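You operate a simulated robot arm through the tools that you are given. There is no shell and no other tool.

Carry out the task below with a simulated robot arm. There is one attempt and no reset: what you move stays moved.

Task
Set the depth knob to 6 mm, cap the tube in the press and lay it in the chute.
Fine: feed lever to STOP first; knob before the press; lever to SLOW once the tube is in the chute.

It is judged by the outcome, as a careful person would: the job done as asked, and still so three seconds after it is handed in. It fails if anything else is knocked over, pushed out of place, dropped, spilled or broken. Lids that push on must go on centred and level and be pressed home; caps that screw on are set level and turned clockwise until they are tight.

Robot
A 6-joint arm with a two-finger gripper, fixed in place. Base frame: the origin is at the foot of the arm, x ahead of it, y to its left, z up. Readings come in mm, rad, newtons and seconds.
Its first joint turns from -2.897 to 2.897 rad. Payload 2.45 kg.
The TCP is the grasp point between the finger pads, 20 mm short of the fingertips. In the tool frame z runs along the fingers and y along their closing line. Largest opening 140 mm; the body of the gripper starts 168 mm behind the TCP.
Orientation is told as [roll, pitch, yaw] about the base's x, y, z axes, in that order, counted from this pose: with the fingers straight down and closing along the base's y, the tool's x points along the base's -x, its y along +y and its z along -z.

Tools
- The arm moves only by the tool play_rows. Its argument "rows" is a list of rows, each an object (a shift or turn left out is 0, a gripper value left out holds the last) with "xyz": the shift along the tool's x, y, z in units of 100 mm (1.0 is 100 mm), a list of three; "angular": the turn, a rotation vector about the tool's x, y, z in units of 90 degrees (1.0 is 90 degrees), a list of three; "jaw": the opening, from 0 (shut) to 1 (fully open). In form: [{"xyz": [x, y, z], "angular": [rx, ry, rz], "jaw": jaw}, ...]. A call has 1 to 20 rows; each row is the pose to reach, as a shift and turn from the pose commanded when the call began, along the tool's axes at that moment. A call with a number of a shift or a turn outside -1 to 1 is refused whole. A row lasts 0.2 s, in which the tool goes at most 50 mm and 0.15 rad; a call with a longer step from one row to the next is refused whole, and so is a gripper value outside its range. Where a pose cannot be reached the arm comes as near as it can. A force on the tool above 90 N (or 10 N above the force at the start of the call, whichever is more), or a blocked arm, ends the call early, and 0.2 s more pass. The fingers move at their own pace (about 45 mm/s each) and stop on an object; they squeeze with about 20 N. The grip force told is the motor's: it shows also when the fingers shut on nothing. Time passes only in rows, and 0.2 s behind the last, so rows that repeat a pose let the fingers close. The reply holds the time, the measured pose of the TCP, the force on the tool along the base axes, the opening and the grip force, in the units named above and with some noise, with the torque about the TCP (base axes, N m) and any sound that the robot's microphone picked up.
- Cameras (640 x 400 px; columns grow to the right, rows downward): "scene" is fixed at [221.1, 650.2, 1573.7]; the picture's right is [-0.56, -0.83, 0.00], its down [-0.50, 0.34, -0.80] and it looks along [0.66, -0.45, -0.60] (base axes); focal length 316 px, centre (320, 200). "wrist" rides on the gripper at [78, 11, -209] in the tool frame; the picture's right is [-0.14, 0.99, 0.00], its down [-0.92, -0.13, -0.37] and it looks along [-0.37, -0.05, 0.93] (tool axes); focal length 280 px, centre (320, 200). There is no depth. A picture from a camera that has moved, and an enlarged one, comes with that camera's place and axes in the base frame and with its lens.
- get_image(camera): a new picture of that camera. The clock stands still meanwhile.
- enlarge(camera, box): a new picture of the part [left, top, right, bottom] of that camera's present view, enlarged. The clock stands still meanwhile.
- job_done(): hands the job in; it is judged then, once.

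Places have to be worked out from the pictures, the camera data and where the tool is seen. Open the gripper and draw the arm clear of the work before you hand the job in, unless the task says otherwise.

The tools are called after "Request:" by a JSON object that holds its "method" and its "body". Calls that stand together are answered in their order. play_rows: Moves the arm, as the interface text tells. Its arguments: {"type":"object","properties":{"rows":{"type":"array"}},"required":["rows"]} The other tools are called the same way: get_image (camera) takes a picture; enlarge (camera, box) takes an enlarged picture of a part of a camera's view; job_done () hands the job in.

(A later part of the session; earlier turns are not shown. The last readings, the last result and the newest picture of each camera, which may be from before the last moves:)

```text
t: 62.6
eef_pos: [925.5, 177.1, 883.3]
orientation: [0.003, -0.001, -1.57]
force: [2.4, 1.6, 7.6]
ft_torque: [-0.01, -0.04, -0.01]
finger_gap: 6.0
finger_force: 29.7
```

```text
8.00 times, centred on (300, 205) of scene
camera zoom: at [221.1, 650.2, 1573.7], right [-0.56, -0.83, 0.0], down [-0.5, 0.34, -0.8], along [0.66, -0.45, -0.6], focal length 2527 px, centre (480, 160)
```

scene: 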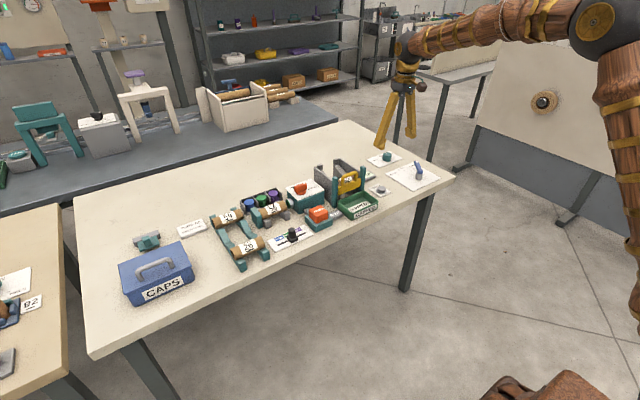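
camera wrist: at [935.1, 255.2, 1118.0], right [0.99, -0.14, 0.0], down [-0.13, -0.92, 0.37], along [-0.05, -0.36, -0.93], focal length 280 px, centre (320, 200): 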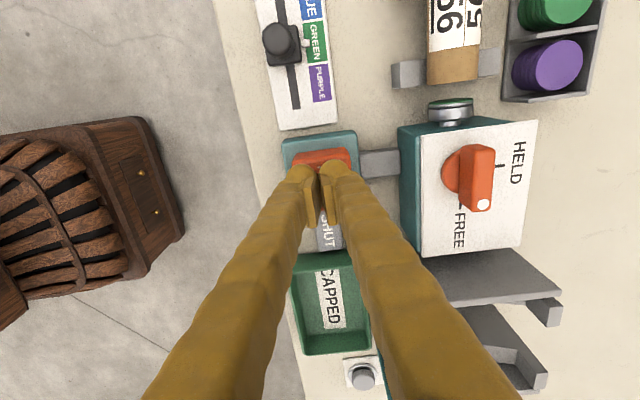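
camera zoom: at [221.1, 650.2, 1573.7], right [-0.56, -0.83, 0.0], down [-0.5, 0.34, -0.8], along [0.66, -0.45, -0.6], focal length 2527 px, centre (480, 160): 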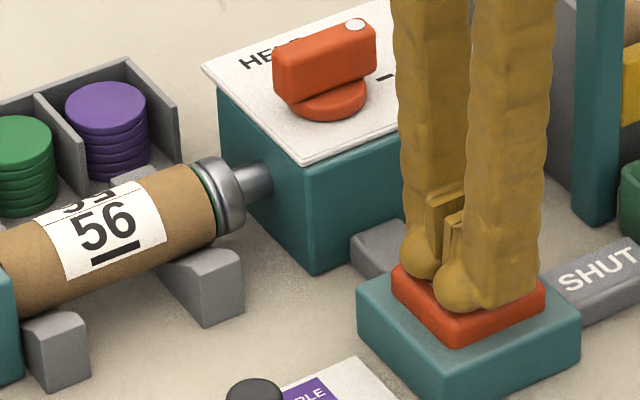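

The cap is now at the tube's mouth. I'll keep pressing in small steps.

Request:
{"method": "play_rows", "body": {"rows": [{"xyz": [0, 0, 0.015]}, {"xyz": [0, 0, 0.03]}, {"xyz": [0, 0, 0.04]}, {"xyz": [0, 0, 0.04]}]}}

Request:
{"method": "enlarge", "body": {"camera": "wrist", "box": [380, 0, 620, 170]}}

Request:
{"method": "enlarge", "body": {"camera": "scene", "box": [270, 180, 330, 230]}}

```text
t: 63.6
eef_pos: [925.0, 177.0, 878.5]
orientation: [0.004, 0.0, -1.571]
force: [-0.2, -1.4, 8.7]
ft_torque: [-0.01, 0.02, -0.05]
finger_gap: 6.1
finger_force: 28.9
```

```text
2.35 times, centred on (500, 85) of wrist
camera zoom: at [934.8, 254.7, 1086.4], right [0.99, -0.14, 0.0], down [-0.13, -0.92, 0.37], along [-0.05, -0.36, -0.93], focal length 660 px, centre (-104, 471)
```

zoom: 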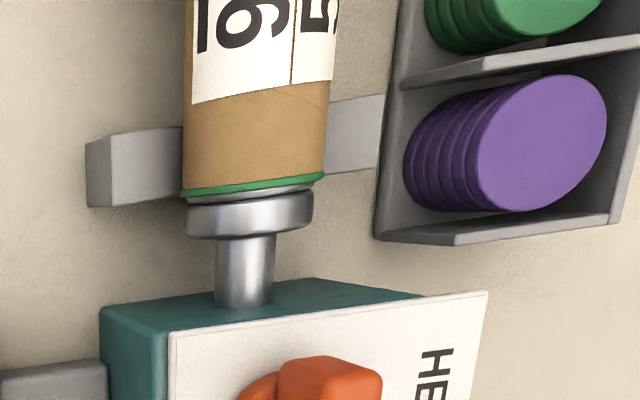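

```text
8.00 times, centred on (300, 205) of scene
camera zoom: at [221.1, 650.2, 1573.7], right [-0.56, -0.83, 0.0], down [-0.5, 0.34, -0.8], along [0.66, -0.45, -0.6], focal length 2527 px, centre (480, 160)
```

zoom: 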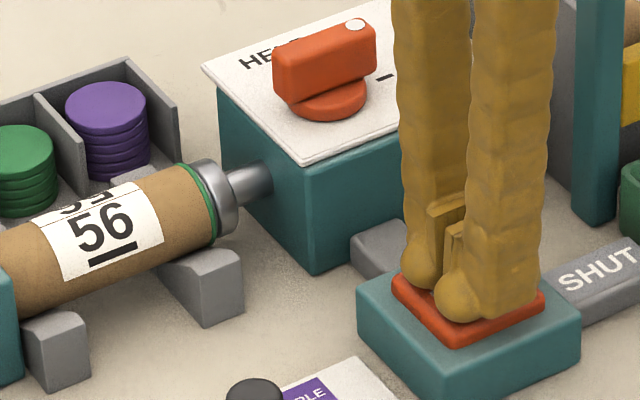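

The green cap is on the tube end. I'll press the rest of the way so it's home to the set depth.

Request:
{"method": "play_rows", "body": {"rows": [{"xyz": [0, 0, 0.015]}, {"xyz": [0, 0, 0.03]}, {"xyz": [0, 0, 0.04]}, {"xyz": [0, 0, 0.05]}, {"xyz": [0, 0, 0.05]}]}}

Request:
{"method": "enlarge", "body": {"camera": "wrist", "box": [380, 0, 620, 170]}}

Request:
{"method": "enlarge", "body": {"camera": "scene", "box": [270, 180, 330, 230]}}

```text
t: 64.8
eef_pos: [924.8, 177.0, 876.5]
orientation: [0.008, 0.002, -1.572]
force: [-5.9, 2.2, 68.4]
ft_torque: [-0.04, 0.33, 0.01]
finger_gap: 6.0
finger_force: 29.2
```

```text
2.35 times, centred on (500, 85) of wrist
camera zoom: at [933.9, 254.5, 1085.0], right [0.99, -0.14, 0.01], down [-0.13, -0.92, 0.37], along [-0.04, -0.36, -0.93], focal length 660 px, centre (-104, 471)
```

zoom: 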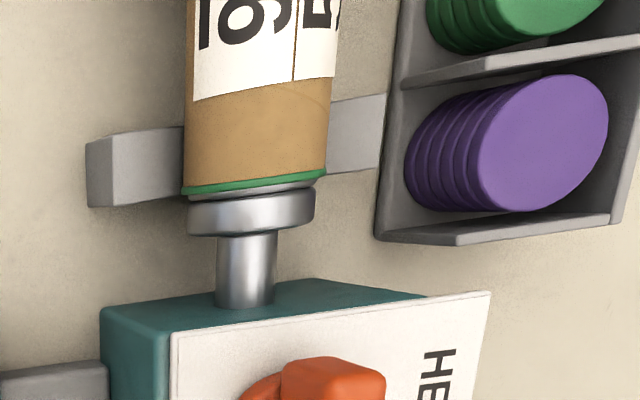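

```text
8.00 times, centred on (300, 205) of scene
camera zoom: at [221.1, 650.2, 1573.7], right [-0.56, -0.83, 0.0], down [-0.5, 0.34, -0.8], along [0.66, -0.45, -0.6], focal length 2527 px, centre (480, 160)
```

zoom: 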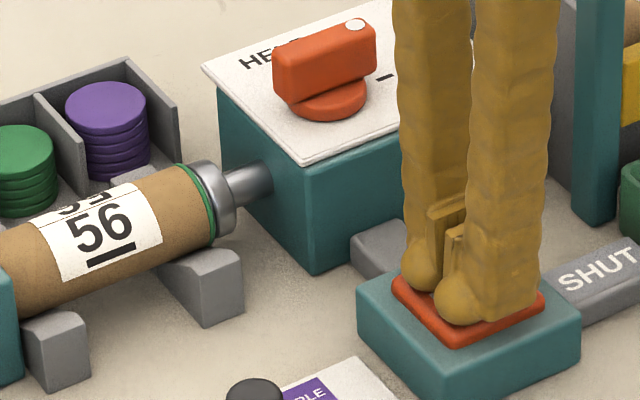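

Force rose to 68 N: the press has bottomed and the cap is home. I'll release the button slowly and watch that the tube stays as the ram retracts.

Request:
{"method": "play_rows", "body": {"rows": [{"xyz": [0, 0, -0.05]}, {"xyz": [0, 0, -0.1]}, {"xyz": [0, 0, -0.15]}, {"xyz": [0, 0, -0.2]}, {"xyz": [0, 0, -0.25]}, {"xyz": [0, 0, -0.3]}, {"xyz": [0, 0, -0.4]}, {"xyz": [0, 0, -0.5]}, {"xyz": [0, 0, -0.5]}]}}

Request:
{"method": "enlarge", "body": {"camera": "wrist", "box": [380, 0, 620, 170]}}

Request:
{"method": "enlarge", "body": {"camera": "scene", "box": [250, 170, 330, 240]}}

```text
t: 66.8
eef_pos: [923.9, 176.5, 923.8]
orientation: [0.004, 0.0, -1.569]
force: [-0.1, 0.3, 0.7]
ft_torque: [0.01, 0.01, -0.03]
finger_gap: 0.1
finger_force: 29.3
```

```text
2.35 times, centred on (500, 85) of wrist
camera zoom: at [934.3, 253.7, 1132.2], right [0.99, -0.14, 0.0], down [-0.13, -0.92, 0.37], along [-0.05, -0.36, -0.93], focal length 660 px, centre (-104, 471)
```

zoom: 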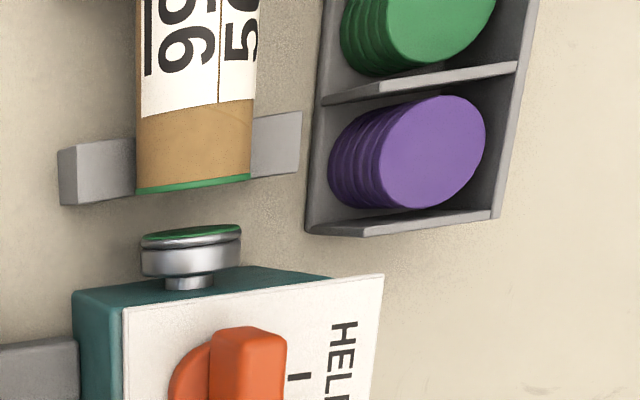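

```text
5.71 times, centred on (290, 205) of scene
camera zoom: at [221.1, 650.2, 1573.7], right [-0.56, -0.83, 0.0], down [-0.5, 0.34, -0.8], along [0.66, -0.45, -0.6], focal length 1805 px, centre (491, 171)
```

zoom: 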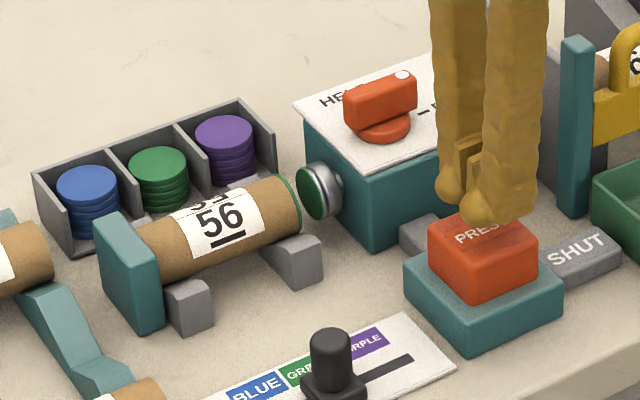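

The tube now has a green cap and the ram has retracted. Next I'll rise and move over the tube, keeping yaw −90° so the fingers close along x.

Request:
{"method": "play_rows", "body": {"rows": [{"xyz": [0, 0, -0.4]}, {"xyz": [0, 0, -0.8]}, {"xyz": [0.3, 0.3, -0.9], "jaw": 0.5}, {"xyz": [0.6, 0.6, -0.9]}, {"xyz": [0.9, 0.9, -0.9]}, {"xyz": [1.0, 1.0, -0.9]}, {"xyz": [1.0, 1.0, -0.9]}]}}

Request:
{"method": "play_rows", "body": {"rows": [{"xyz": [0.2, 0.18, 0]}, {"xyz": [0.2, 0.18, 0.2]}, {"xyz": [0.2, 0.18, 0.3]}, {"xyz": [0.2, 0.18, 0.3]}]}}

Request:
{"method": "get_image", "body": {"camera": "wrist"}}

Request:
{"method": "enlarge", "body": {"camera": "wrist", "box": [220, 80, 420, 260]}}

```text
t: 68.5
eef_pos: [1023.4, 274.1, 1012.7]
orientation: [0.006, -0.001, -1.57]
force: [-0.2, -0.1, 0.0]
ft_torque: [0.01, -0.01, 0.04]
finger_gap: 69.9
finger_force: 0.1
```

```text
t: 69.5
eef_pos: [1042.3, 295.6, 983.9]
orientation: [0.005, -0.001, -1.572]
force: [-0.2, -0.9, 0.7]
ft_torque: [0.03, 0.0, -0.02]
finger_gap: 70.2
finger_force: 0.1
```

```text
taken
camera wrist: at [1052.4, 373.6, 1191.8], right [0.99, -0.14, 0.0], down [-0.13, -0.92, 0.37], along [-0.05, -0.36, -0.93], focal length 280 px, centre (320, 200)
```

wrist: 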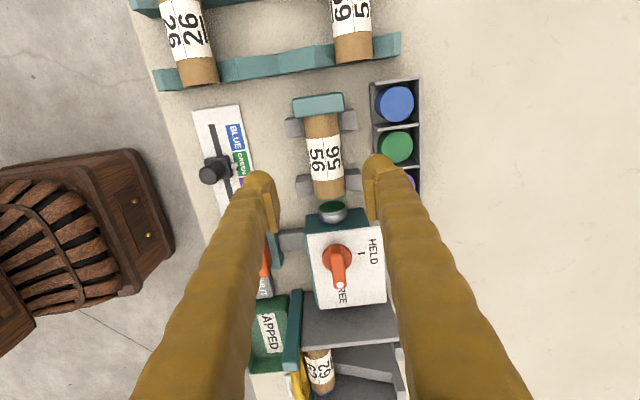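

```text
2.22 times, centred on (320, 170) of wrist
camera zoom: at [1052.4, 373.6, 1191.8], right [0.99, -0.14, 0.0], down [-0.13, -0.92, 0.37], along [-0.05, -0.36, -0.93], focal length 623 px, centre (320, 267)
```

zoom: 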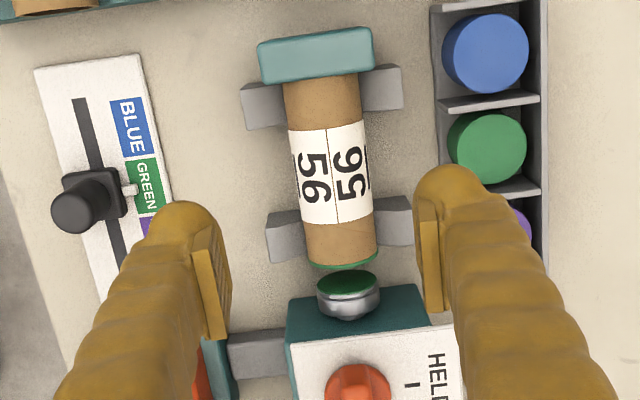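

The capped tube is centred at about (1048.5, 300) with its axis near z≈870. The cradle gap spans y≈276–326 and the cap tray's near wall is at x≈1103. I'll centre over it, narrow the jaw to ~59 mm and lower partway.

Request:
{"method": "play_rows", "body": {"rows": [{"xyz": [0.044, 0.062, 0.1], "jaw": 0.42}, {"xyz": [0.044, 0.062, 0.4]}, {"xyz": [0.044, 0.062, 0.65]}, {"xyz": [0.044, 0.062, 0.65]}]}}

Request:
{"method": "enlarge", "body": {"camera": "wrist", "box": [220, 80, 420, 260]}}

Request:
{"method": "enlarge", "body": {"camera": "scene", "box": [230, 160, 330, 240]}}

```text
t: 70.5
eef_pos: [1051.1, 301.3, 919.5]
orientation: [0.005, -0.002, -1.57]
force: [-0.4, 0.4, 0.3]
ft_torque: [0.0, 0.01, 0.01]
finger_gap: 58.9
finger_force: 0.0
```

```text
2.22 times, centred on (320, 170) of wrist
camera zoom: at [1061.0, 378.9, 1127.7], right [0.99, -0.14, 0.0], down [-0.13, -0.92, 0.37], along [-0.05, -0.36, -0.93], focal length 623 px, centre (320, 267)
```

zoom: 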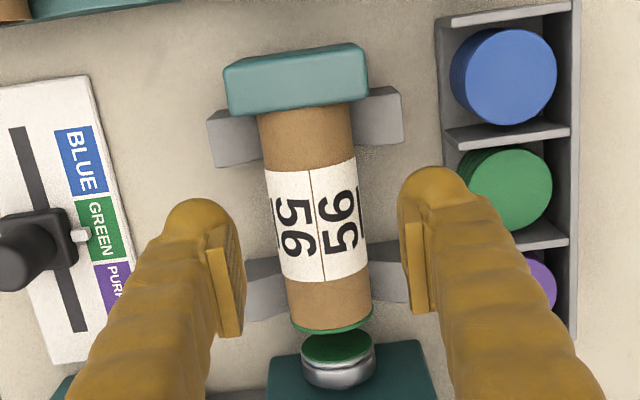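

```text
5.00 times, centred on (280, 200) of scene
camera zoom: at [221.1, 650.2, 1573.7], right [-0.56, -0.83, 0.0], down [-0.5, 0.34, -0.8], along [0.66, -0.45, -0.6], focal length 1579 px, centre (520, 200)
```

zoom: 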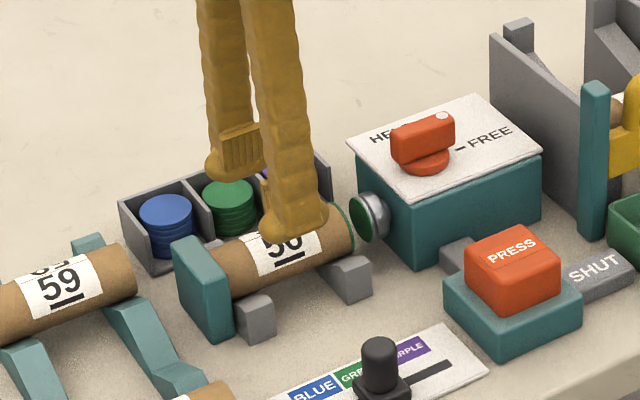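

The tube is 2 mm to the −x side of the tool axis and the best grip centre is y≈303. I'll correct for that and descend to TCP z≈872.

Request:
{"method": "play_rows", "body": {"rows": [{"xyz": [0.015, -0.02, 0.0]}, {"xyz": [0.015, -0.02, 0.2]}, {"xyz": [0.015, -0.02, 0.35]}, {"xyz": [0.015, -0.02, 0.46]}, {"xyz": [0.015, -0.02, 0.46]}]}}

Request:
{"method": "enlarge", "body": {"camera": "wrist", "box": [220, 80, 420, 260]}}

Request:
{"method": "enlarge", "body": {"camera": "scene", "box": [230, 170, 310, 240]}}

```text
t: 71.7
eef_pos: [1046.9, 301.5, 872.8]
orientation: [0.003, 0.001, -1.571]
force: [0.4, -0.1, 0.2]
ft_torque: [-0.01, -0.03, 0.0]
finger_gap: 59.1
finger_force: 0.0
```

```text
2.22 times, centred on (320, 170) of wrist
camera zoom: at [1056.2, 379.7, 1081.2], right [0.99, -0.14, 0.0], down [-0.13, -0.92, 0.37], along [-0.05, -0.36, -0.93], focal length 623 px, centre (320, 267)
```

zoom: 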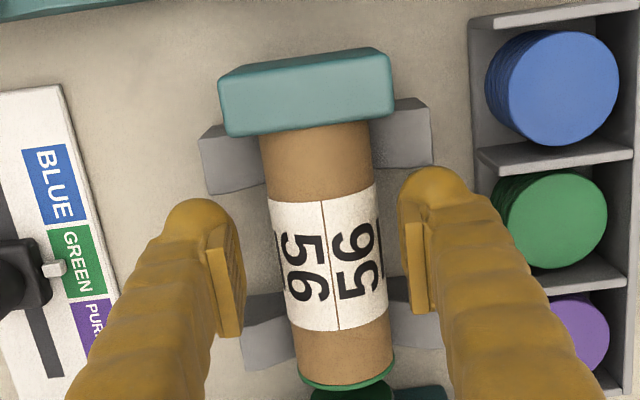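

```text
5.71 times, centred on (270, 205) of scene
camera zoom: at [221.1, 650.2, 1573.7], right [-0.56, -0.83, 0.0], down [-0.5, 0.34, -0.8], along [0.66, -0.45, -0.6], focal length 1805 px, centre (606, 171)
```

zoom: 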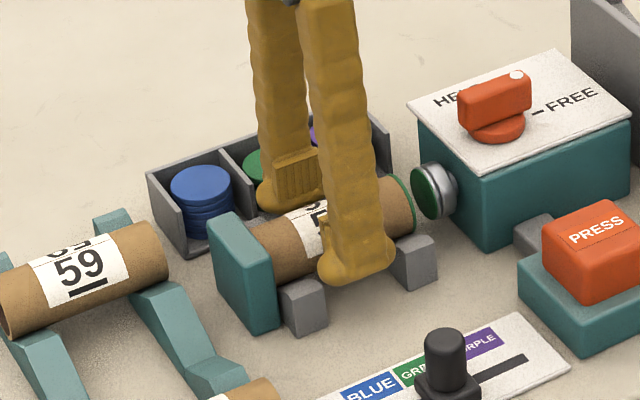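

The fingers are down beside the tube, which is about 2 mm to the +x side. I'll centre on it and close.

Request:
{"method": "play_rows", "body": {"rows": [{"xyz": [0.01, 0.02, 0]}, {"xyz": [0.01, 0.02, 0], "jaw": 0.32}, {"xyz": [0.01, 0.02, 0], "jaw": 0.24}, {"xyz": [0.01, 0.02, 0], "jaw": 0.22}, {"xyz": [0.01, 0.02, 0], "jaw": 0.22}, {"xyz": [0.01, 0.02, 0], "jaw": 0.22}]}}

Request:
{"method": "enlarge", "body": {"camera": "wrist", "box": [220, 80, 420, 260]}}

```text
t: 73.0
eef_pos: [1048.2, 302.0, 872.9]
orientation: [0.005, 0.0, -1.572]
force: [-0.1, -1.1, 0.8]
ft_torque: [0.01, -0.01, -0.03]
finger_gap: 37.0
finger_force: 19.7
```

```text
2.22 times, centred on (320, 170) of wrist
camera zoom: at [1058.3, 380.7, 1080.8], right [0.99, -0.14, 0.0], down [-0.13, -0.92, 0.37], along [-0.05, -0.36, -0.93], focal length 623 px, centre (320, 267)
```

zoom: 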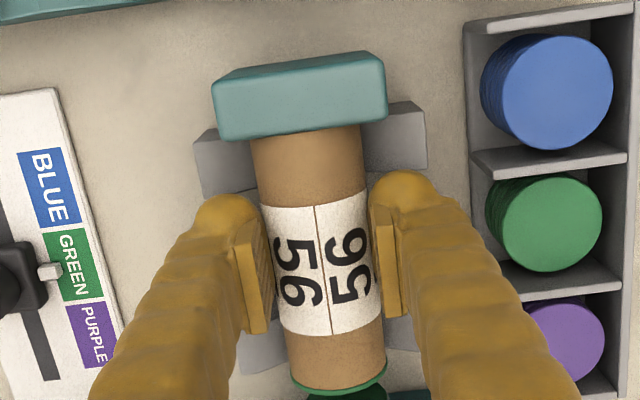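

Gripped at 37 mm with no side force. I'll lift straight up slowly and check it comes along.

Request:
{"method": "play_rows", "body": {"rows": [{"xyz": [0, 0, -0.05]}, {"xyz": [-0.01, 0, -0.12]}, {"xyz": [-0.01, 0, -0.25]}, {"xyz": [-0.01, 0, -0.45]}, {"xyz": [-0.01, 0, -0.7]}, {"xyz": [-0.01, 0, -1.0]}, {"xyz": [-0.01, 0, -1.0]}]}}

Request:
{"method": "get_image", "body": {"camera": "wrist"}}

Request:
{"method": "enlarge", "body": {"camera": "scene", "box": [230, 130, 330, 220]}}

```text
t: 74.7
eef_pos: [1049.1, 302.1, 972.0]
orientation: [0.004, 0.001, -1.57]
force: [0.7, 0.3, -0.1]
ft_torque: [-0.01, 0.02, 0.03]
finger_gap: 36.7
finger_force: 20.4
```

```text
taken
camera wrist: at [1058.6, 380.1, 1181.4], right [0.99, -0.14, 0.0], down [-0.13, -0.92, 0.37], along [-0.05, -0.36, -0.93], focal length 280 px, centre (320, 200)
```

wrist: 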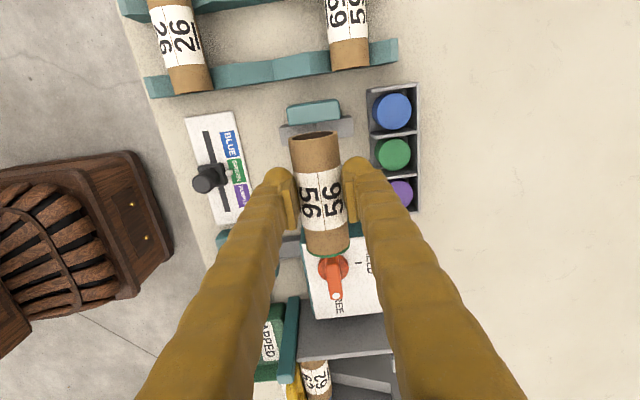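

```text
4.44 times, centred on (280, 175) of scene
camera zoom: at [221.1, 650.2, 1573.7], right [-0.56, -0.83, 0.0], down [-0.5, 0.34, -0.8], along [0.66, -0.45, -0.6], focal length 1404 px, centre (498, 311)
```

zoom: 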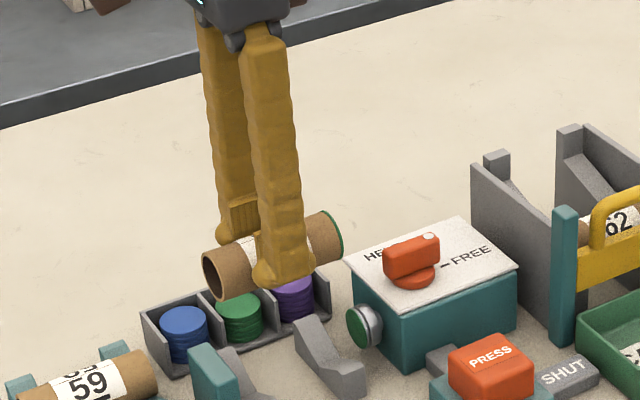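

The tube is held securely with its green cap at the −y end. I'll raise it well clear and carry it toward the chute.

Request:
{"method": "play_rows", "body": {"rows": [{"xyz": [0, 0, -0.4]}, {"xyz": [0, 0, -0.8]}, {"xyz": [-0.3, 0, -1.0]}, {"xyz": [-0.65, 0, -1.0]}, {"xyz": [-1.0, 0, -1.0]}, {"xyz": [-1.0, 0, -1.0]}]}}

Request:
{"method": "get_image", "body": {"camera": "wrist"}}

Request:
{"method": "enlarge", "body": {"camera": "scene", "box": [300, 140, 400, 230]}}

```text
t: 76.0
eef_pos: [1049.8, 203.1, 1074.6]
orientation: [0.003, 0.0, -1.572]
force: [0.0, 0.2, 0.2]
ft_torque: [0.0, -0.05, -0.01]
finger_gap: 36.5
finger_force: 19.8
```

```text
taken
camera wrist: at [1059.9, 280.7, 1282.7], right [0.99, -0.14, 0.0], down [-0.13, -0.92, 0.37], along [-0.05, -0.36, -0.93], focal length 280 px, centre (320, 200)
```

wrist: 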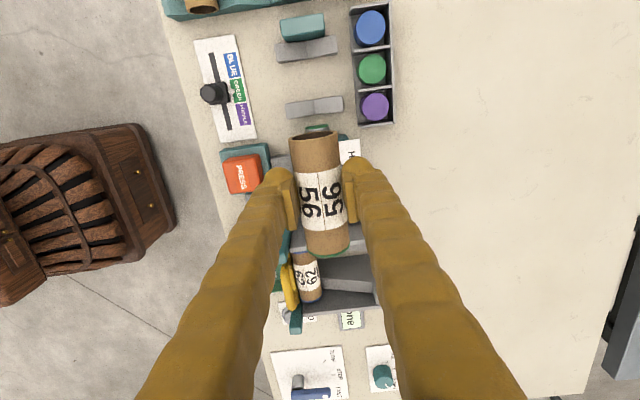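

```text
4.44 times, centred on (350, 185) of scene
camera zoom: at [221.1, 650.2, 1573.7], right [-0.56, -0.83, 0.0], down [-0.5, 0.34, -0.8], along [0.66, -0.45, -0.6], focal length 1404 px, centre (187, 267)
```

zoom: 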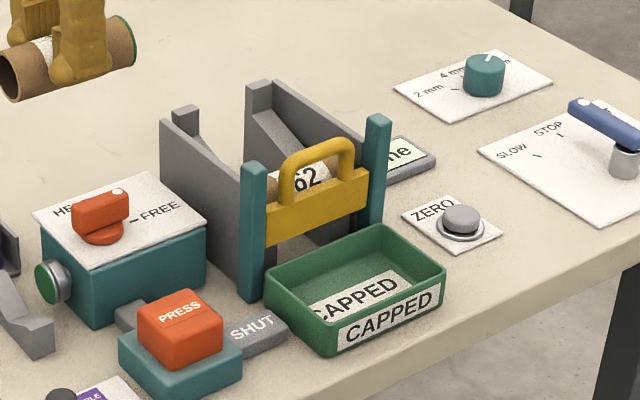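

The chute sits higher than I first assumed: tube 62 lies at z≈905. I'll move to where the held tube doesn't block the view and measure the chute.

Request:
{"method": "play_rows", "body": {"rows": [{"xyz": [-0.2, -0.33, 0]}, {"xyz": [-0.4, -0.66, 0]}, {"xyz": [-0.6, -0.9, 0]}, {"xyz": [-0.7, -1.0, 0]}, {"xyz": [-0.7, -1.0, 0]}]}}

Request:
{"method": "play_rows", "body": {"rows": [{"xyz": [-0.2, -0.33, 0]}, {"xyz": [-0.4, -0.66, 0]}, {"xyz": [-0.6, -0.9, 0]}, {"xyz": [-0.7, -1.0, 0]}, {"xyz": [-0.7, -1.0, 0]}]}}

Request:
{"method": "get_image", "body": {"camera": "wrist"}}

Request:
{"method": "enlarge", "body": {"camera": "wrist", "box": [350, 80, 560, 260]}}

```text
t: 77.2
eef_pos: [946.7, 128.6, 1071.7]
orientation: [0.004, 0.0, -1.572]
force: [-0.5, -1.1, -0.9]
ft_torque: [-0.01, 0.01, -0.01]
finger_gap: 36.7
finger_force: 19.6
```

```text
t: 78.5
eef_pos: [848.5, 62.4, 1070.1]
orientation: [0.002, -0.001, -1.571]
force: [-0.6, 0.1, 0.2]
ft_torque: [0.01, -0.01, 0.0]
finger_gap: 36.2
finger_force: 20.3
```

```text
taken
camera wrist: at [857.6, 140.5, 1279.5], right [0.99, -0.14, 0.0], down [-0.13, -0.92, 0.37], along [-0.05, -0.36, -0.93], focal length 280 px, centre (320, 200)
```

wrist: 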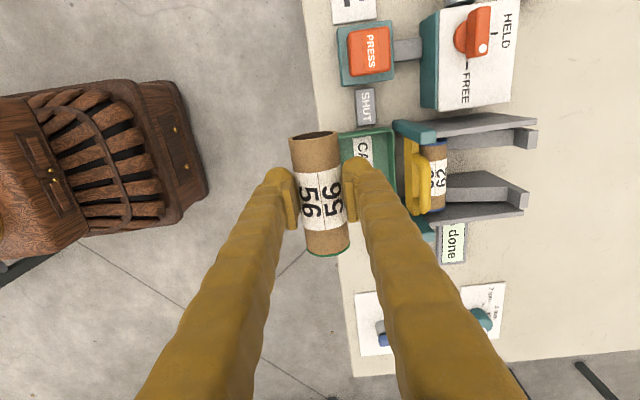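

```text
2.22 times, centred on (455, 170) of wrist
camera zoom: at [857.6, 140.5, 1279.5], right [0.99, -0.14, 0.0], down [-0.13, -0.92, 0.37], along [-0.05, -0.36, -0.93], focal length 623 px, centre (20, 267)
```

zoom: 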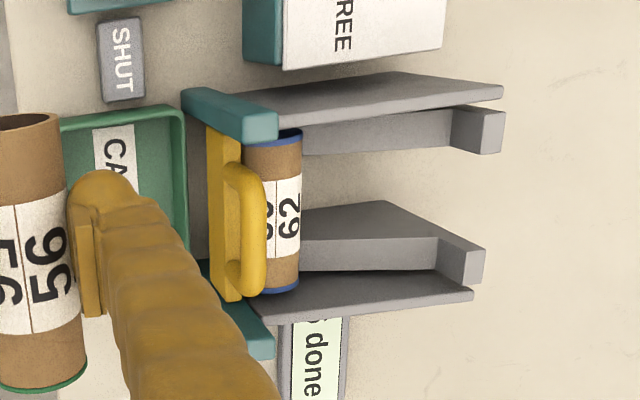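

Useful view: tube 62 is centred near (998, 6, 903), and the rails run either side, at y≈−33 and y≈47, with end blocks near x≈1105. I'll shift so the camera is in line with the chute and measure the wall spacing.

Request:
{"method": "play_rows", "body": {"rows": [{"xyz": [-0.4, 0, 0]}, {"xyz": [-0.8, 0.1, 0]}, {"xyz": [-1.0, 0.3, 0]}, {"xyz": [-1.0, 0.3, 0]}]}}

Request:
{"method": "play_rows", "body": {"rows": [{"xyz": [-0.15, 0, 0]}, {"xyz": [-0.28, 0, 0]}, {"xyz": [-0.28, 0, 0]}]}}

Request:
{"method": "get_image", "body": {"camera": "wrist"}}

Request:
{"method": "enlarge", "body": {"camera": "wrist", "box": [360, 20, 560, 180]}}

```text
t: 79.5
eef_pos: [879.5, -38.7, 1069.4]
orientation: [0.004, -0.002, -1.57]
force: [-0.4, -0.3, 0.1]
ft_torque: [0.03, -0.03, -0.01]
finger_gap: 36.0
finger_force: 20.4
```

```text
t: 80.2
eef_pos: [879.1, -65.3, 1070.3]
orientation: [0.003, 0.0, -1.572]
force: [0.7, 0.1, 0.0]
ft_torque: [-0.01, 0.0, 0.0]
finger_gap: 36.2
finger_force: 20.1
```

```text
taken
camera wrist: at [889.0, 12.4, 1278.6], right [0.99, -0.14, 0.0], down [-0.13, -0.92, 0.37], along [-0.05, -0.36, -0.93], focal length 280 px, centre (320, 200)
```

wrist: 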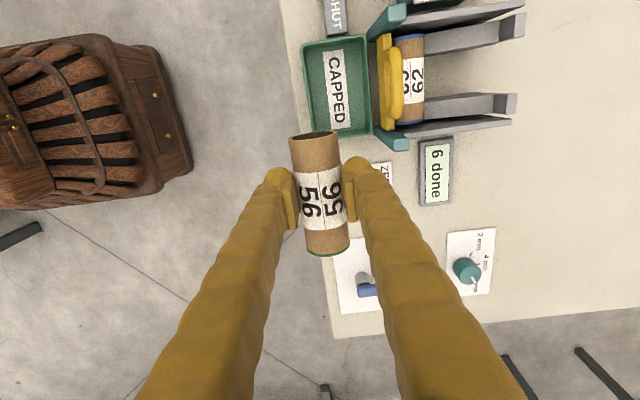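

```text
2.50 times, centred on (460, 100) of wrist
camera zoom: at [889.0, 12.4, 1278.6], right [0.99, -0.14, 0.0], down [-0.13, -0.92, 0.37], along [-0.05, -0.36, -0.93], focal length 701 px, centre (-30, 450)
```

zoom: 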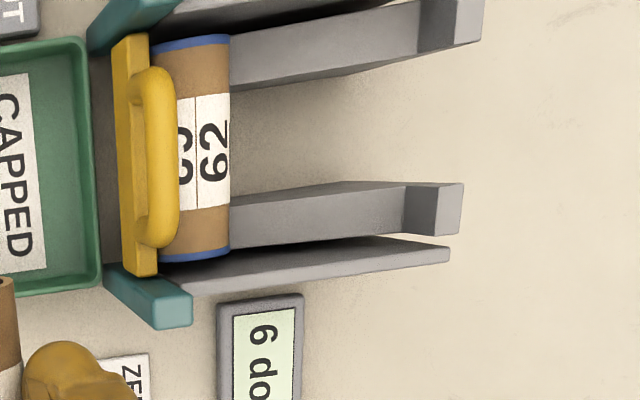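

The counter now reads "6 done", so the capping registered. The chute is centred at about y=5 with walls at y≈−52 and 58. The rails rise about 1 in 3 toward +x, so a resting tube axis should be near z≈926 at x=1068. I'll carry the tube over that spot.

Request:
{"method": "play_rows", "body": {"rows": [{"xyz": [0.12, 0.33, 0]}, {"xyz": [0.24, 0.66, 0]}, {"xyz": [0.35, 0.945, 0]}, {"xyz": [0.35, 0.945, 0]}]}}

Request:
{"method": "play_rows", "body": {"rows": [{"xyz": [0.12, 0.33, 0]}, {"xyz": [0.24, 0.66, 0]}, {"xyz": [0.35, 0.945, 0]}, {"xyz": [0.35, 0.945, 0]}]}}

Request:
{"method": "get_image", "body": {"camera": "wrist"}}

Request:
{"method": "enlarge", "body": {"camera": "scene", "box": [300, 120, 410, 220]}}

```text
t: 81.2
eef_pos: [970.3, -31.1, 1072.1]
orientation: [0.003, 0.001, -1.572]
force: [-0.5, -1.0, -0.2]
ft_torque: [0.03, -0.02, -0.02]
finger_gap: 35.8
finger_force: 19.8
```

```text
t: 82.2
eef_pos: [1066.4, 4.2, 1074.8]
orientation: [0.005, -0.001, -1.569]
force: [-0.3, -0.3, 0.2]
ft_torque: [-0.01, 0.02, 0.03]
finger_gap: 35.7
finger_force: 20.4
```

```text
taken
camera wrist: at [1076.0, 81.7, 1281.5], right [0.99, -0.14, 0.0], down [-0.13, -0.92, 0.37], along [-0.05, -0.36, -0.93], focal length 280 px, centre (320, 200)
```

wrist: 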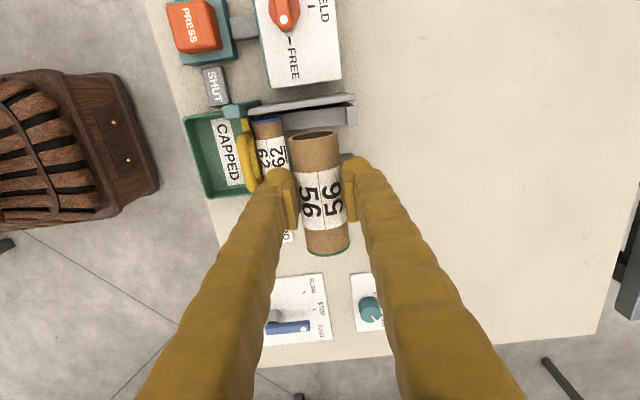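

```text
4.00 times, centred on (355, 170) of scene
camera zoom: at [221.1, 650.2, 1573.7], right [-0.56, -0.83, 0.0], down [-0.5, 0.34, -0.8], along [0.66, -0.45, -0.6], focal length 1264 px, centre (180, 320)
```

zoom: 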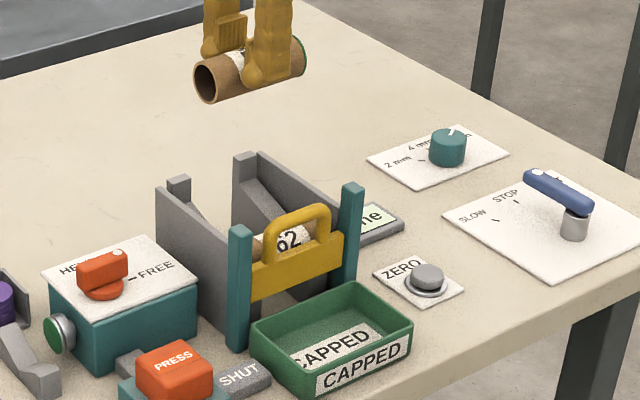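

The tube is over the spot with clearance to tube 62 and the end blocks. I'll lower to about z=972 and check the alignment with the walls.

Request:
{"method": "play_rows", "body": {"rows": [{"xyz": [0.008, 0.015, 0.3]}, {"xyz": [0.008, 0.015, 0.6]}, {"xyz": [0.008, 0.015, 0.85]}, {"xyz": [0.008, 0.015, 1.0]}, {"xyz": [0.008, 0.015, 1.0]}]}}

Request:
{"method": "get_image", "body": {"camera": "wrist"}}

Request:
{"method": "enlarge", "body": {"camera": "wrist", "box": [220, 60, 420, 280]}}

Request:
{"method": "enlarge", "body": {"camera": "scene", "box": [310, 135, 390, 215]}}

```text
t: 83.5
eef_pos: [1067.2, 5.5, 970.0]
orientation: [0.004, 0.001, -1.571]
force: [0.2, -0.6, 0.3]
ft_torque: [0.0, 0.04, -0.03]
finger_gap: 35.2
finger_force: 20.1
```

```text
taken
camera wrist: at [1076.6, 83.4, 1177.5], right [0.99, -0.14, 0.0], down [-0.13, -0.92, 0.37], along [-0.05, -0.36, -0.93], focal length 280 px, centre (320, 200)
```

wrist: 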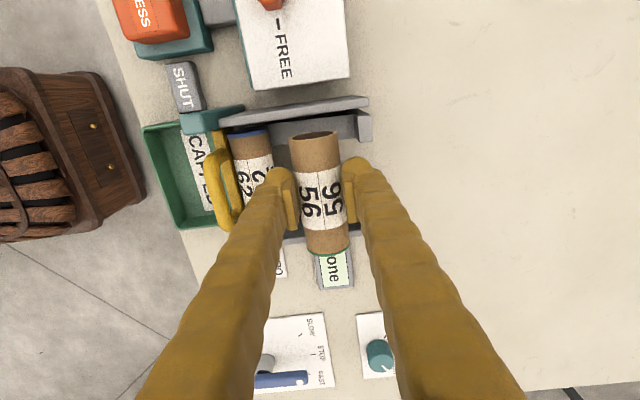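

```text
1.82 times, centred on (320, 170) of wrist
camera zoom: at [1076.6, 83.4, 1177.5], right [0.99, -0.14, 0.0], down [-0.13, -0.92, 0.37], along [-0.05, -0.36, -0.93], focal length 510 px, centre (320, 254)
```

zoom: 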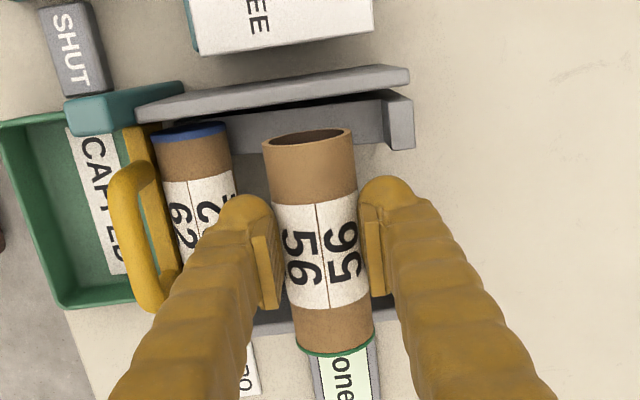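

```text
5.00 times, centred on (350, 175) of scene
camera zoom: at [221.1, 650.2, 1573.7], right [-0.56, -0.83, 0.0], down [-0.5, 0.34, -0.8], along [0.66, -0.45, -0.6], focal length 1579 px, centre (170, 325)
```

zoom: 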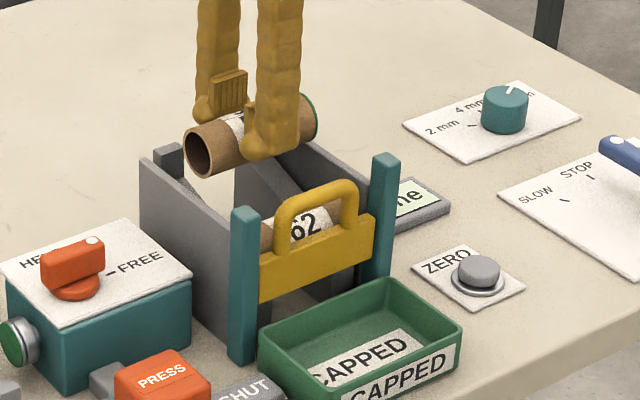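

The tube is lined up with the chute. The grip width has crept down to 35.2 mm, so I'll set it down without delay, lowering in small steps and watching for rail contact.

Request:
{"method": "play_rows", "body": {"rows": [{"xyz": [0, 0.005, 0.1]}, {"xyz": [0, 0.005, 0.2]}, {"xyz": [0, 0.005, 0.27]}]}}

Request:
{"method": "enlarge", "body": {"camera": "scene", "box": [310, 135, 390, 215]}}

```text
t: 84.2
eef_pos: [1070.8, 4.2, 944.4]
orientation: [0.002, -0.001, -1.572]
force: [-0.1, -0.1, -0.1]
ft_torque: [0.01, 0.01, 0.0]
finger_gap: 35.3
finger_force: 19.7
```

```text
5.00 times, centred on (350, 175) of scene
camera zoom: at [221.1, 650.2, 1573.7], right [-0.56, -0.83, 0.0], down [-0.5, 0.34, -0.8], along [0.66, -0.45, -0.6], focal length 1579 px, centre (170, 325)
```

zoom: 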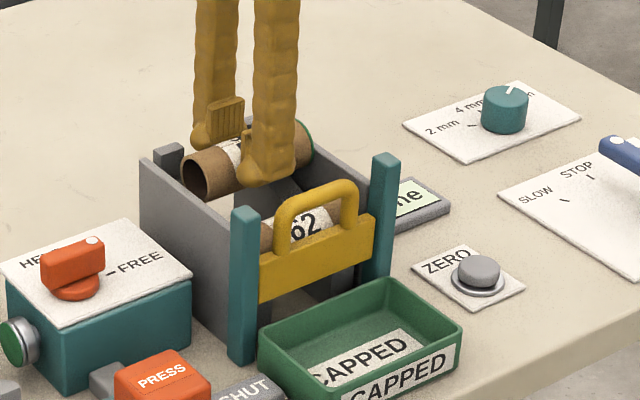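

No contact at z=944. I'll continue down in small steps.

Request:
{"method": "play_rows", "body": {"rows": [{"xyz": [0, -0.01, 0.03]}, {"xyz": [0, -0.01, 0.06]}, {"xyz": [0, -0.01, 0.09]}]}}

Request:
{"method": "enlarge", "body": {"camera": "scene", "box": [310, 135, 390, 215]}}

Request:
{"method": "enlarge", "body": {"camera": "wrist", "box": [220, 60, 420, 280]}}

```text
t: 85.0
eef_pos: [1069.8, 5.9, 936.4]
orientation: [0.004, -0.002, -1.572]
force: [0.1, 0.1, 0.4]
ft_torque: [0.01, 0.0, 0.05]
finger_gap: 35.3
finger_force: 20.2
```

```text
5.00 times, centred on (350, 175) of scene
camera zoom: at [221.1, 650.2, 1573.7], right [-0.56, -0.83, 0.0], down [-0.5, 0.34, -0.8], along [0.66, -0.45, -0.6], focal length 1579 px, centre (170, 325)
```

zoom: 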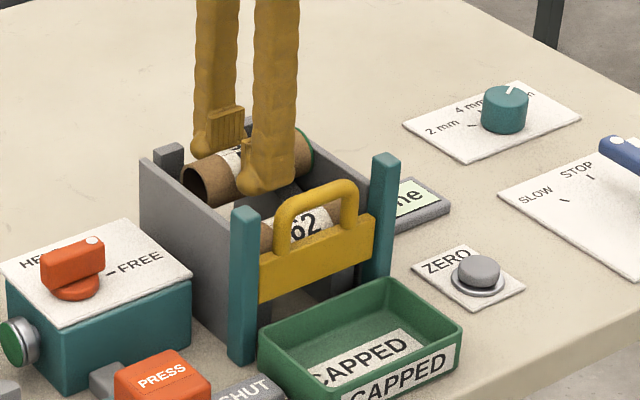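

```text
1.82 times, centred on (320, 170) of wrist
camera zoom: at [1079.2, 83.5, 1145.0], right [0.99, -0.14, 0.0], down [-0.13, -0.92, 0.37], along [-0.05, -0.36, -0.93], focal length 510 px, centre (320, 254)
```

zoom: 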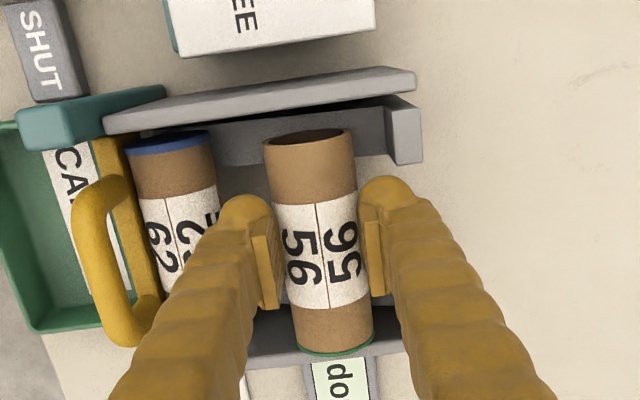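

The tube ends (y≈−41 to 53) are inside the walls with clearance on both sides and still no contact. I'll go on down slowly.

Request:
{"method": "play_rows", "body": {"rows": [{"xyz": [0, 0, 0.03]}, {"xyz": [0, 0, 0.055]}, {"xyz": [0, 0, 0.075]}]}}

```text
t: 85.8
eef_pos: [1071.0, 5.2, 933.0]
orientation: [0.005, 0.001, -1.57]
force: [-24.5, 4.3, 42.4]
ft_torque: [0.02, 0.77, -0.09]
finger_gap: 36.0
finger_force: 20.3
```

Contact with the rails: 42 N up and a push toward −x, as expected for the slope. I'll ease up a few mm to unload, then open the jaw just slightly.

Request:
{"method": "play_rows", "body": {"rows": [{"xyz": [0, 0, -0.02]}, {"xyz": [0, 0, -0.035]}, {"xyz": [0, 0, -0.035]}]}}

Request:
{"method": "enlarge", "body": {"camera": "wrist", "box": [220, 60, 420, 280]}}

Request:
{"method": "enlarge", "body": {"camera": "scene", "box": [310, 135, 390, 215]}}

```text
t: 86.7
eef_pos: [1069.6, 3.2, 931.9]
orientation: [0.003, -0.001, -1.572]
force: [-2.8, 4.6, 8.1]
ft_torque: [0.11, 0.04, 0.02]
finger_gap: 36.3
finger_force: 19.6
```

```text
1.82 times, centred on (320, 170) of wrist
camera zoom: at [1079.2, 81.9, 1140.6], right [0.99, -0.14, 0.0], down [-0.13, -0.92, 0.37], along [-0.05, -0.36, -0.93], focal length 510 px, centre (320, 254)
```

zoom: 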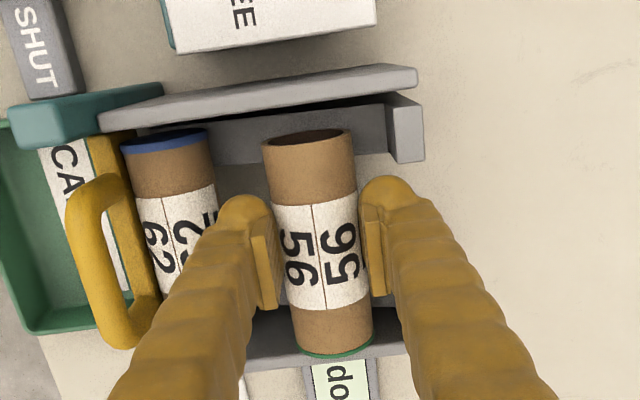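

```text
5.00 times, centred on (350, 175) of scene
camera zoom: at [221.1, 650.2, 1573.7], right [-0.56, -0.83, 0.0], down [-0.5, 0.34, -0.8], along [0.66, -0.45, -0.6], focal length 1579 px, centre (170, 325)
```

zoom: 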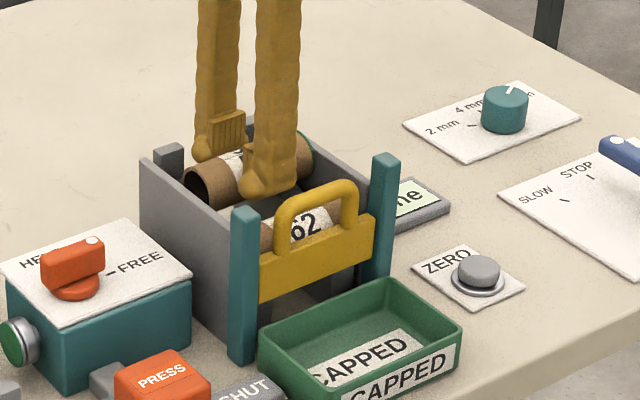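

The tube rests on the rails with about 8 N left. I'll open the jaw just enough to let it settle against the front finger.

Request:
{"method": "play_rows", "body": {"rows": [{"jaw": 0.27}, {"jaw": 0.3}, {"jaw": 0.33}, {"jaw": 0.36}, {"jaw": 0.36}]}}

Request:
{"method": "enlarge", "body": {"camera": "wrist", "box": [220, 60, 420, 280]}}

Request:
{"method": "enlarge", "body": {"camera": "scene", "box": [310, 135, 390, 215]}}

```text
t: 87.8
eef_pos: [1069.7, 2.5, 932.7]
orientation: [0.003, -0.002, -1.569]
force: [-0.7, 0.3, -0.5]
ft_torque: [0.01, -0.04, 0.03]
finger_gap: 50.3
finger_force: 0.1
```

```text
1.82 times, centred on (320, 170) of wrist
camera zoom: at [1079.1, 82.1, 1141.4], right [0.99, -0.14, 0.0], down [-0.13, -0.92, 0.37], along [-0.05, -0.36, -0.93], focal length 510 px, centre (320, 254)
```

zoom: 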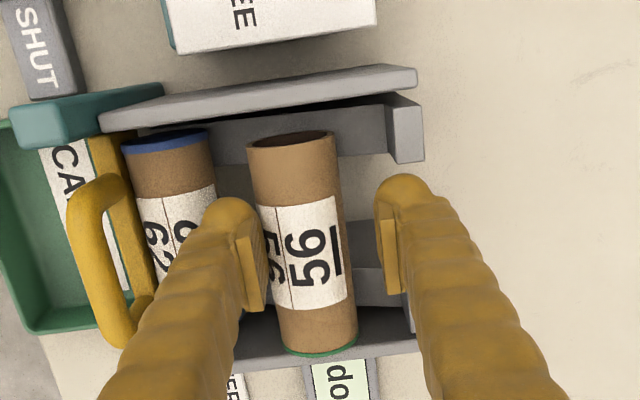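

```text
5.00 times, centred on (350, 175) of scene
camera zoom: at [221.1, 650.2, 1573.7], right [-0.56, -0.83, 0.0], down [-0.5, 0.34, -0.8], along [0.66, -0.45, -0.6], focal length 1579 px, centre (170, 325)
```

zoom: 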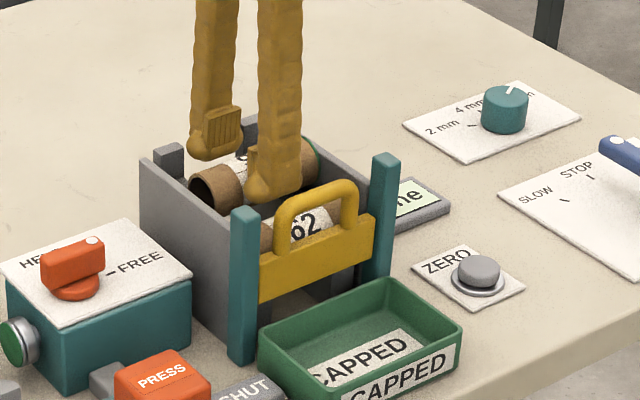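

The tube rolled gently onto the front finger. I'll use that finger to ease it a few mm further down the slope toward tube 62, then lift out.

Request:
{"method": "play_rows", "body": {"rows": [{"xyz": [0, -0.015, 0]}, {"xyz": [0, -0.03, 0]}, {"xyz": [0, -0.045, 0]}, {"xyz": [0, -0.06, 0]}, {"xyz": [0, -0.06, 0]}]}}

Request:
{"method": "enlarge", "body": {"camera": "wrist", "box": [220, 60, 420, 280]}}

```text
t: 89.0
eef_pos: [1064.6, 4.9, 933.0]
orientation: [0.003, 0.0, -1.57]
force: [0.5, -0.5, -0.5]
ft_torque: [0.0, -0.03, 0.01]
finger_gap: 50.4
finger_force: 0.0
```

```text
1.82 times, centred on (320, 170) of wrist
camera zoom: at [1074.1, 83.6, 1140.9], right [0.99, -0.14, 0.0], down [-0.13, -0.92, 0.37], along [-0.05, -0.36, -0.93], focal length 510 px, centre (320, 254)
```

zoom: 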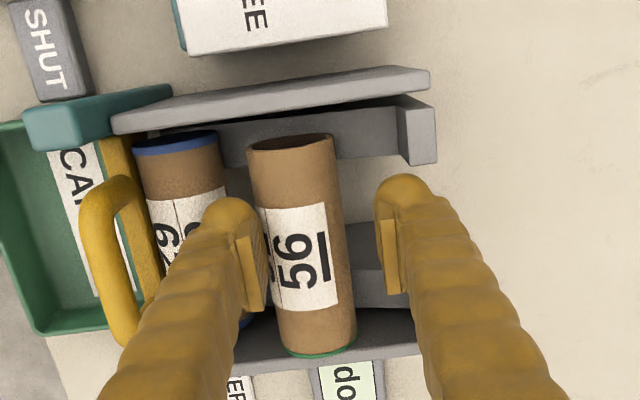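

The tubes are now about 11 mm apart with the finger between them. I'll raise the fingers straight up.

Request:
{"method": "play_rows", "body": {"rows": [{"xyz": [0, 0, -0.05]}, {"xyz": [0, 0, -0.1]}, {"xyz": [0, 0, -0.16]}, {"xyz": [0, 0, -0.24]}, {"xyz": [0, 0, -0.35]}, {"xyz": [0, 0, -0.55]}, {"xyz": [0, 0, -0.8]}, {"xyz": [0, 0, -1.0]}, {"xyz": [0, 0, -1.0]}]}}

Request:
{"method": "get_image", "body": {"camera": "wrist"}}

Request:
{"method": "enlarge", "body": {"camera": "wrist", "box": [200, 60, 400, 280]}}

Request:
{"method": "enlarge", "body": {"camera": "scene", "box": [310, 135, 390, 215]}}

```text
t: 91.0
eef_pos: [1062.3, 4.5, 1032.6]
orientation: [0.004, 0.0, -1.57]
force: [-0.2, -0.6, 0.5]
ft_torque: [-0.01, 0.0, -0.01]
finger_gap: 50.2
finger_force: 0.0
```

```text
taken
camera wrist: at [1072.0, 82.4, 1240.4], right [0.99, -0.14, 0.0], down [-0.13, -0.92, 0.37], along [-0.05, -0.36, -0.93], focal length 280 px, centre (320, 200)
```

wrist: 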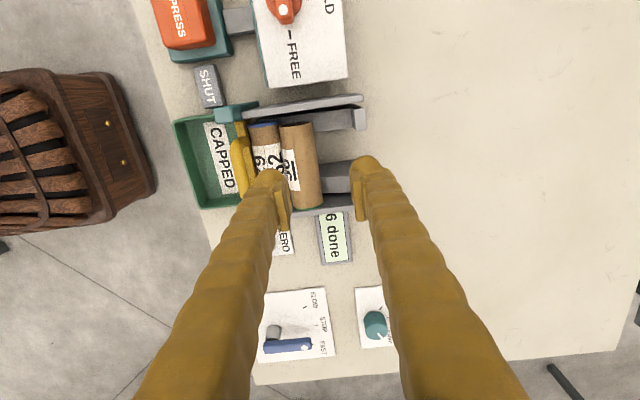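

```text
1.82 times, centred on (300, 170) of wrist
camera zoom: at [1072.0, 82.4, 1240.4], right [0.99, -0.14, 0.0], down [-0.13, -0.92, 0.37], along [-0.05, -0.36, -0.93], focal length 510 px, centre (356, 254)
```

zoom: 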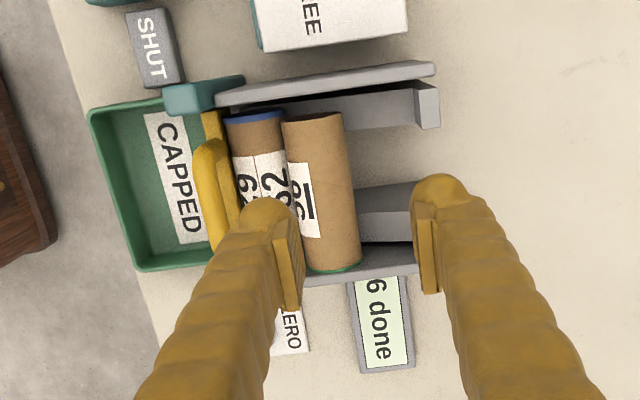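

```text
5.00 times, centred on (350, 175) of scene
camera zoom: at [221.1, 650.2, 1573.7], right [-0.56, -0.83, 0.0], down [-0.5, 0.34, -0.8], along [0.66, -0.45, -0.6], focal length 1579 px, centre (170, 325)
```

zoom: 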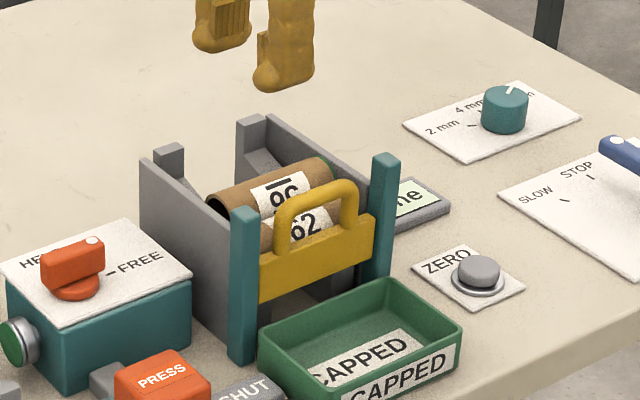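

Tube 56, green cap on, lies in the chute against tube 62 and the gate is still shut. Now back to the lever to set SLOW, yawing back to zero on the way.

Request:
{"method": "play_rows", "body": {"rows": [{"xyz": [0, 0, -0.2], "angular": [0, 0, -0.08]}, {"xyz": [-0.1, 0, -0.3], "angular": [0, 0, -0.16]}, {"xyz": [-0.25, -0.1, -0.3], "angular": [0, 0, -0.25]}, {"xyz": [-0.4, -0.25, -0.3], "angular": [0, 0, -0.34]}, {"xyz": [-0.55, -0.4, -0.3], "angular": [0, 0, -0.43]}, {"xyz": [-0.7, -0.55, -0.3], "angular": [0, 0, -0.52]}, {"xyz": [-0.85, -0.7, -0.3], "angular": [0, 0, -0.61]}, {"xyz": [-1.0, -0.85, -0.3], "angular": [0, 0, -0.7]}, {"xyz": [-1.0, -0.93, -0.3], "angular": [0, 0, -0.79]}, {"xyz": [-1.0, -0.93, -0.3], "angular": [0, 0, -0.88]}, {"xyz": [-1.0, -0.93, -0.3], "angular": [0, 0, -0.97]}, {"xyz": [-1.0, -0.93, -0.3], "angular": [0, 0, -1.0]}, {"xyz": [-1.0, -0.93, -0.3], "angular": [0, 0, -1.0]}]}}

Request:
{"method": "play_rows", "body": {"rows": [{"xyz": [0, -0.45, 0]}, {"xyz": [0, -0.9, 0]}, {"xyz": [0, -1.0, 0]}, {"xyz": [0, -1.0, 0]}]}}

Request:
{"method": "play_rows", "body": {"rows": [{"xyz": [0, -0.45, 0]}, {"xyz": [0, -0.9, 0.1]}, {"xyz": [0, -1.0, 0.3]}, {"xyz": [0, -1.0, 0.5]}, {"xyz": [0, -1.0, 0.5]}]}}

Request:
{"method": "get_image", "body": {"camera": "wrist"}}

```text
t: 93.8
eef_pos: [970.1, -96.6, 1062.3]
orientation: [0.0, -0.003, 0.002]
force: [0.5, -0.2, -0.4]
ft_torque: [0.0, -0.02, 0.01]
finger_gap: 50.5
finger_force: 0.0
```

```text
t: 94.8
eef_pos: [968.5, -191.9, 1062.3]
orientation: [0.0, -0.004, 0.001]
force: [0.1, 0.0, -0.2]
ft_torque: [-0.01, -0.04, -0.02]
finger_gap: 50.6
finger_force: 0.1
```

```text
t: 96.0
eef_pos: [973.0, -294.9, 1012.7]
orientation: [0.0, -0.003, -0.001]
force: [-0.5, -0.7, -0.5]
ft_torque: [0.01, 0.0, 0.01]
finger_gap: 50.4
finger_force: 0.1
```

```text
taken
camera wrist: at [893.2, -285.3, 1219.5], right [0.14, 0.99, 0.0], down [0.92, -0.13, 0.37], along [0.37, -0.05, -0.93], focal length 280 px, centre (320, 200)
```

wrist: 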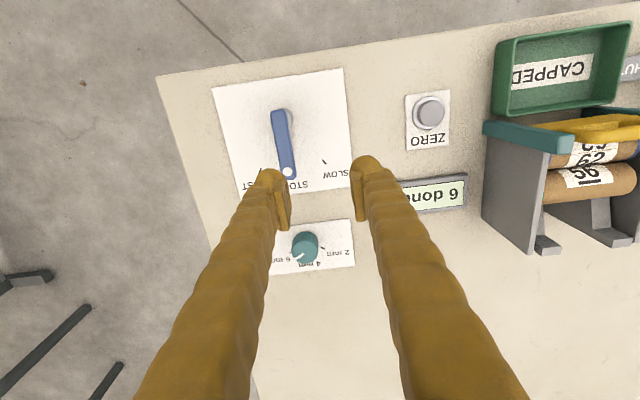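

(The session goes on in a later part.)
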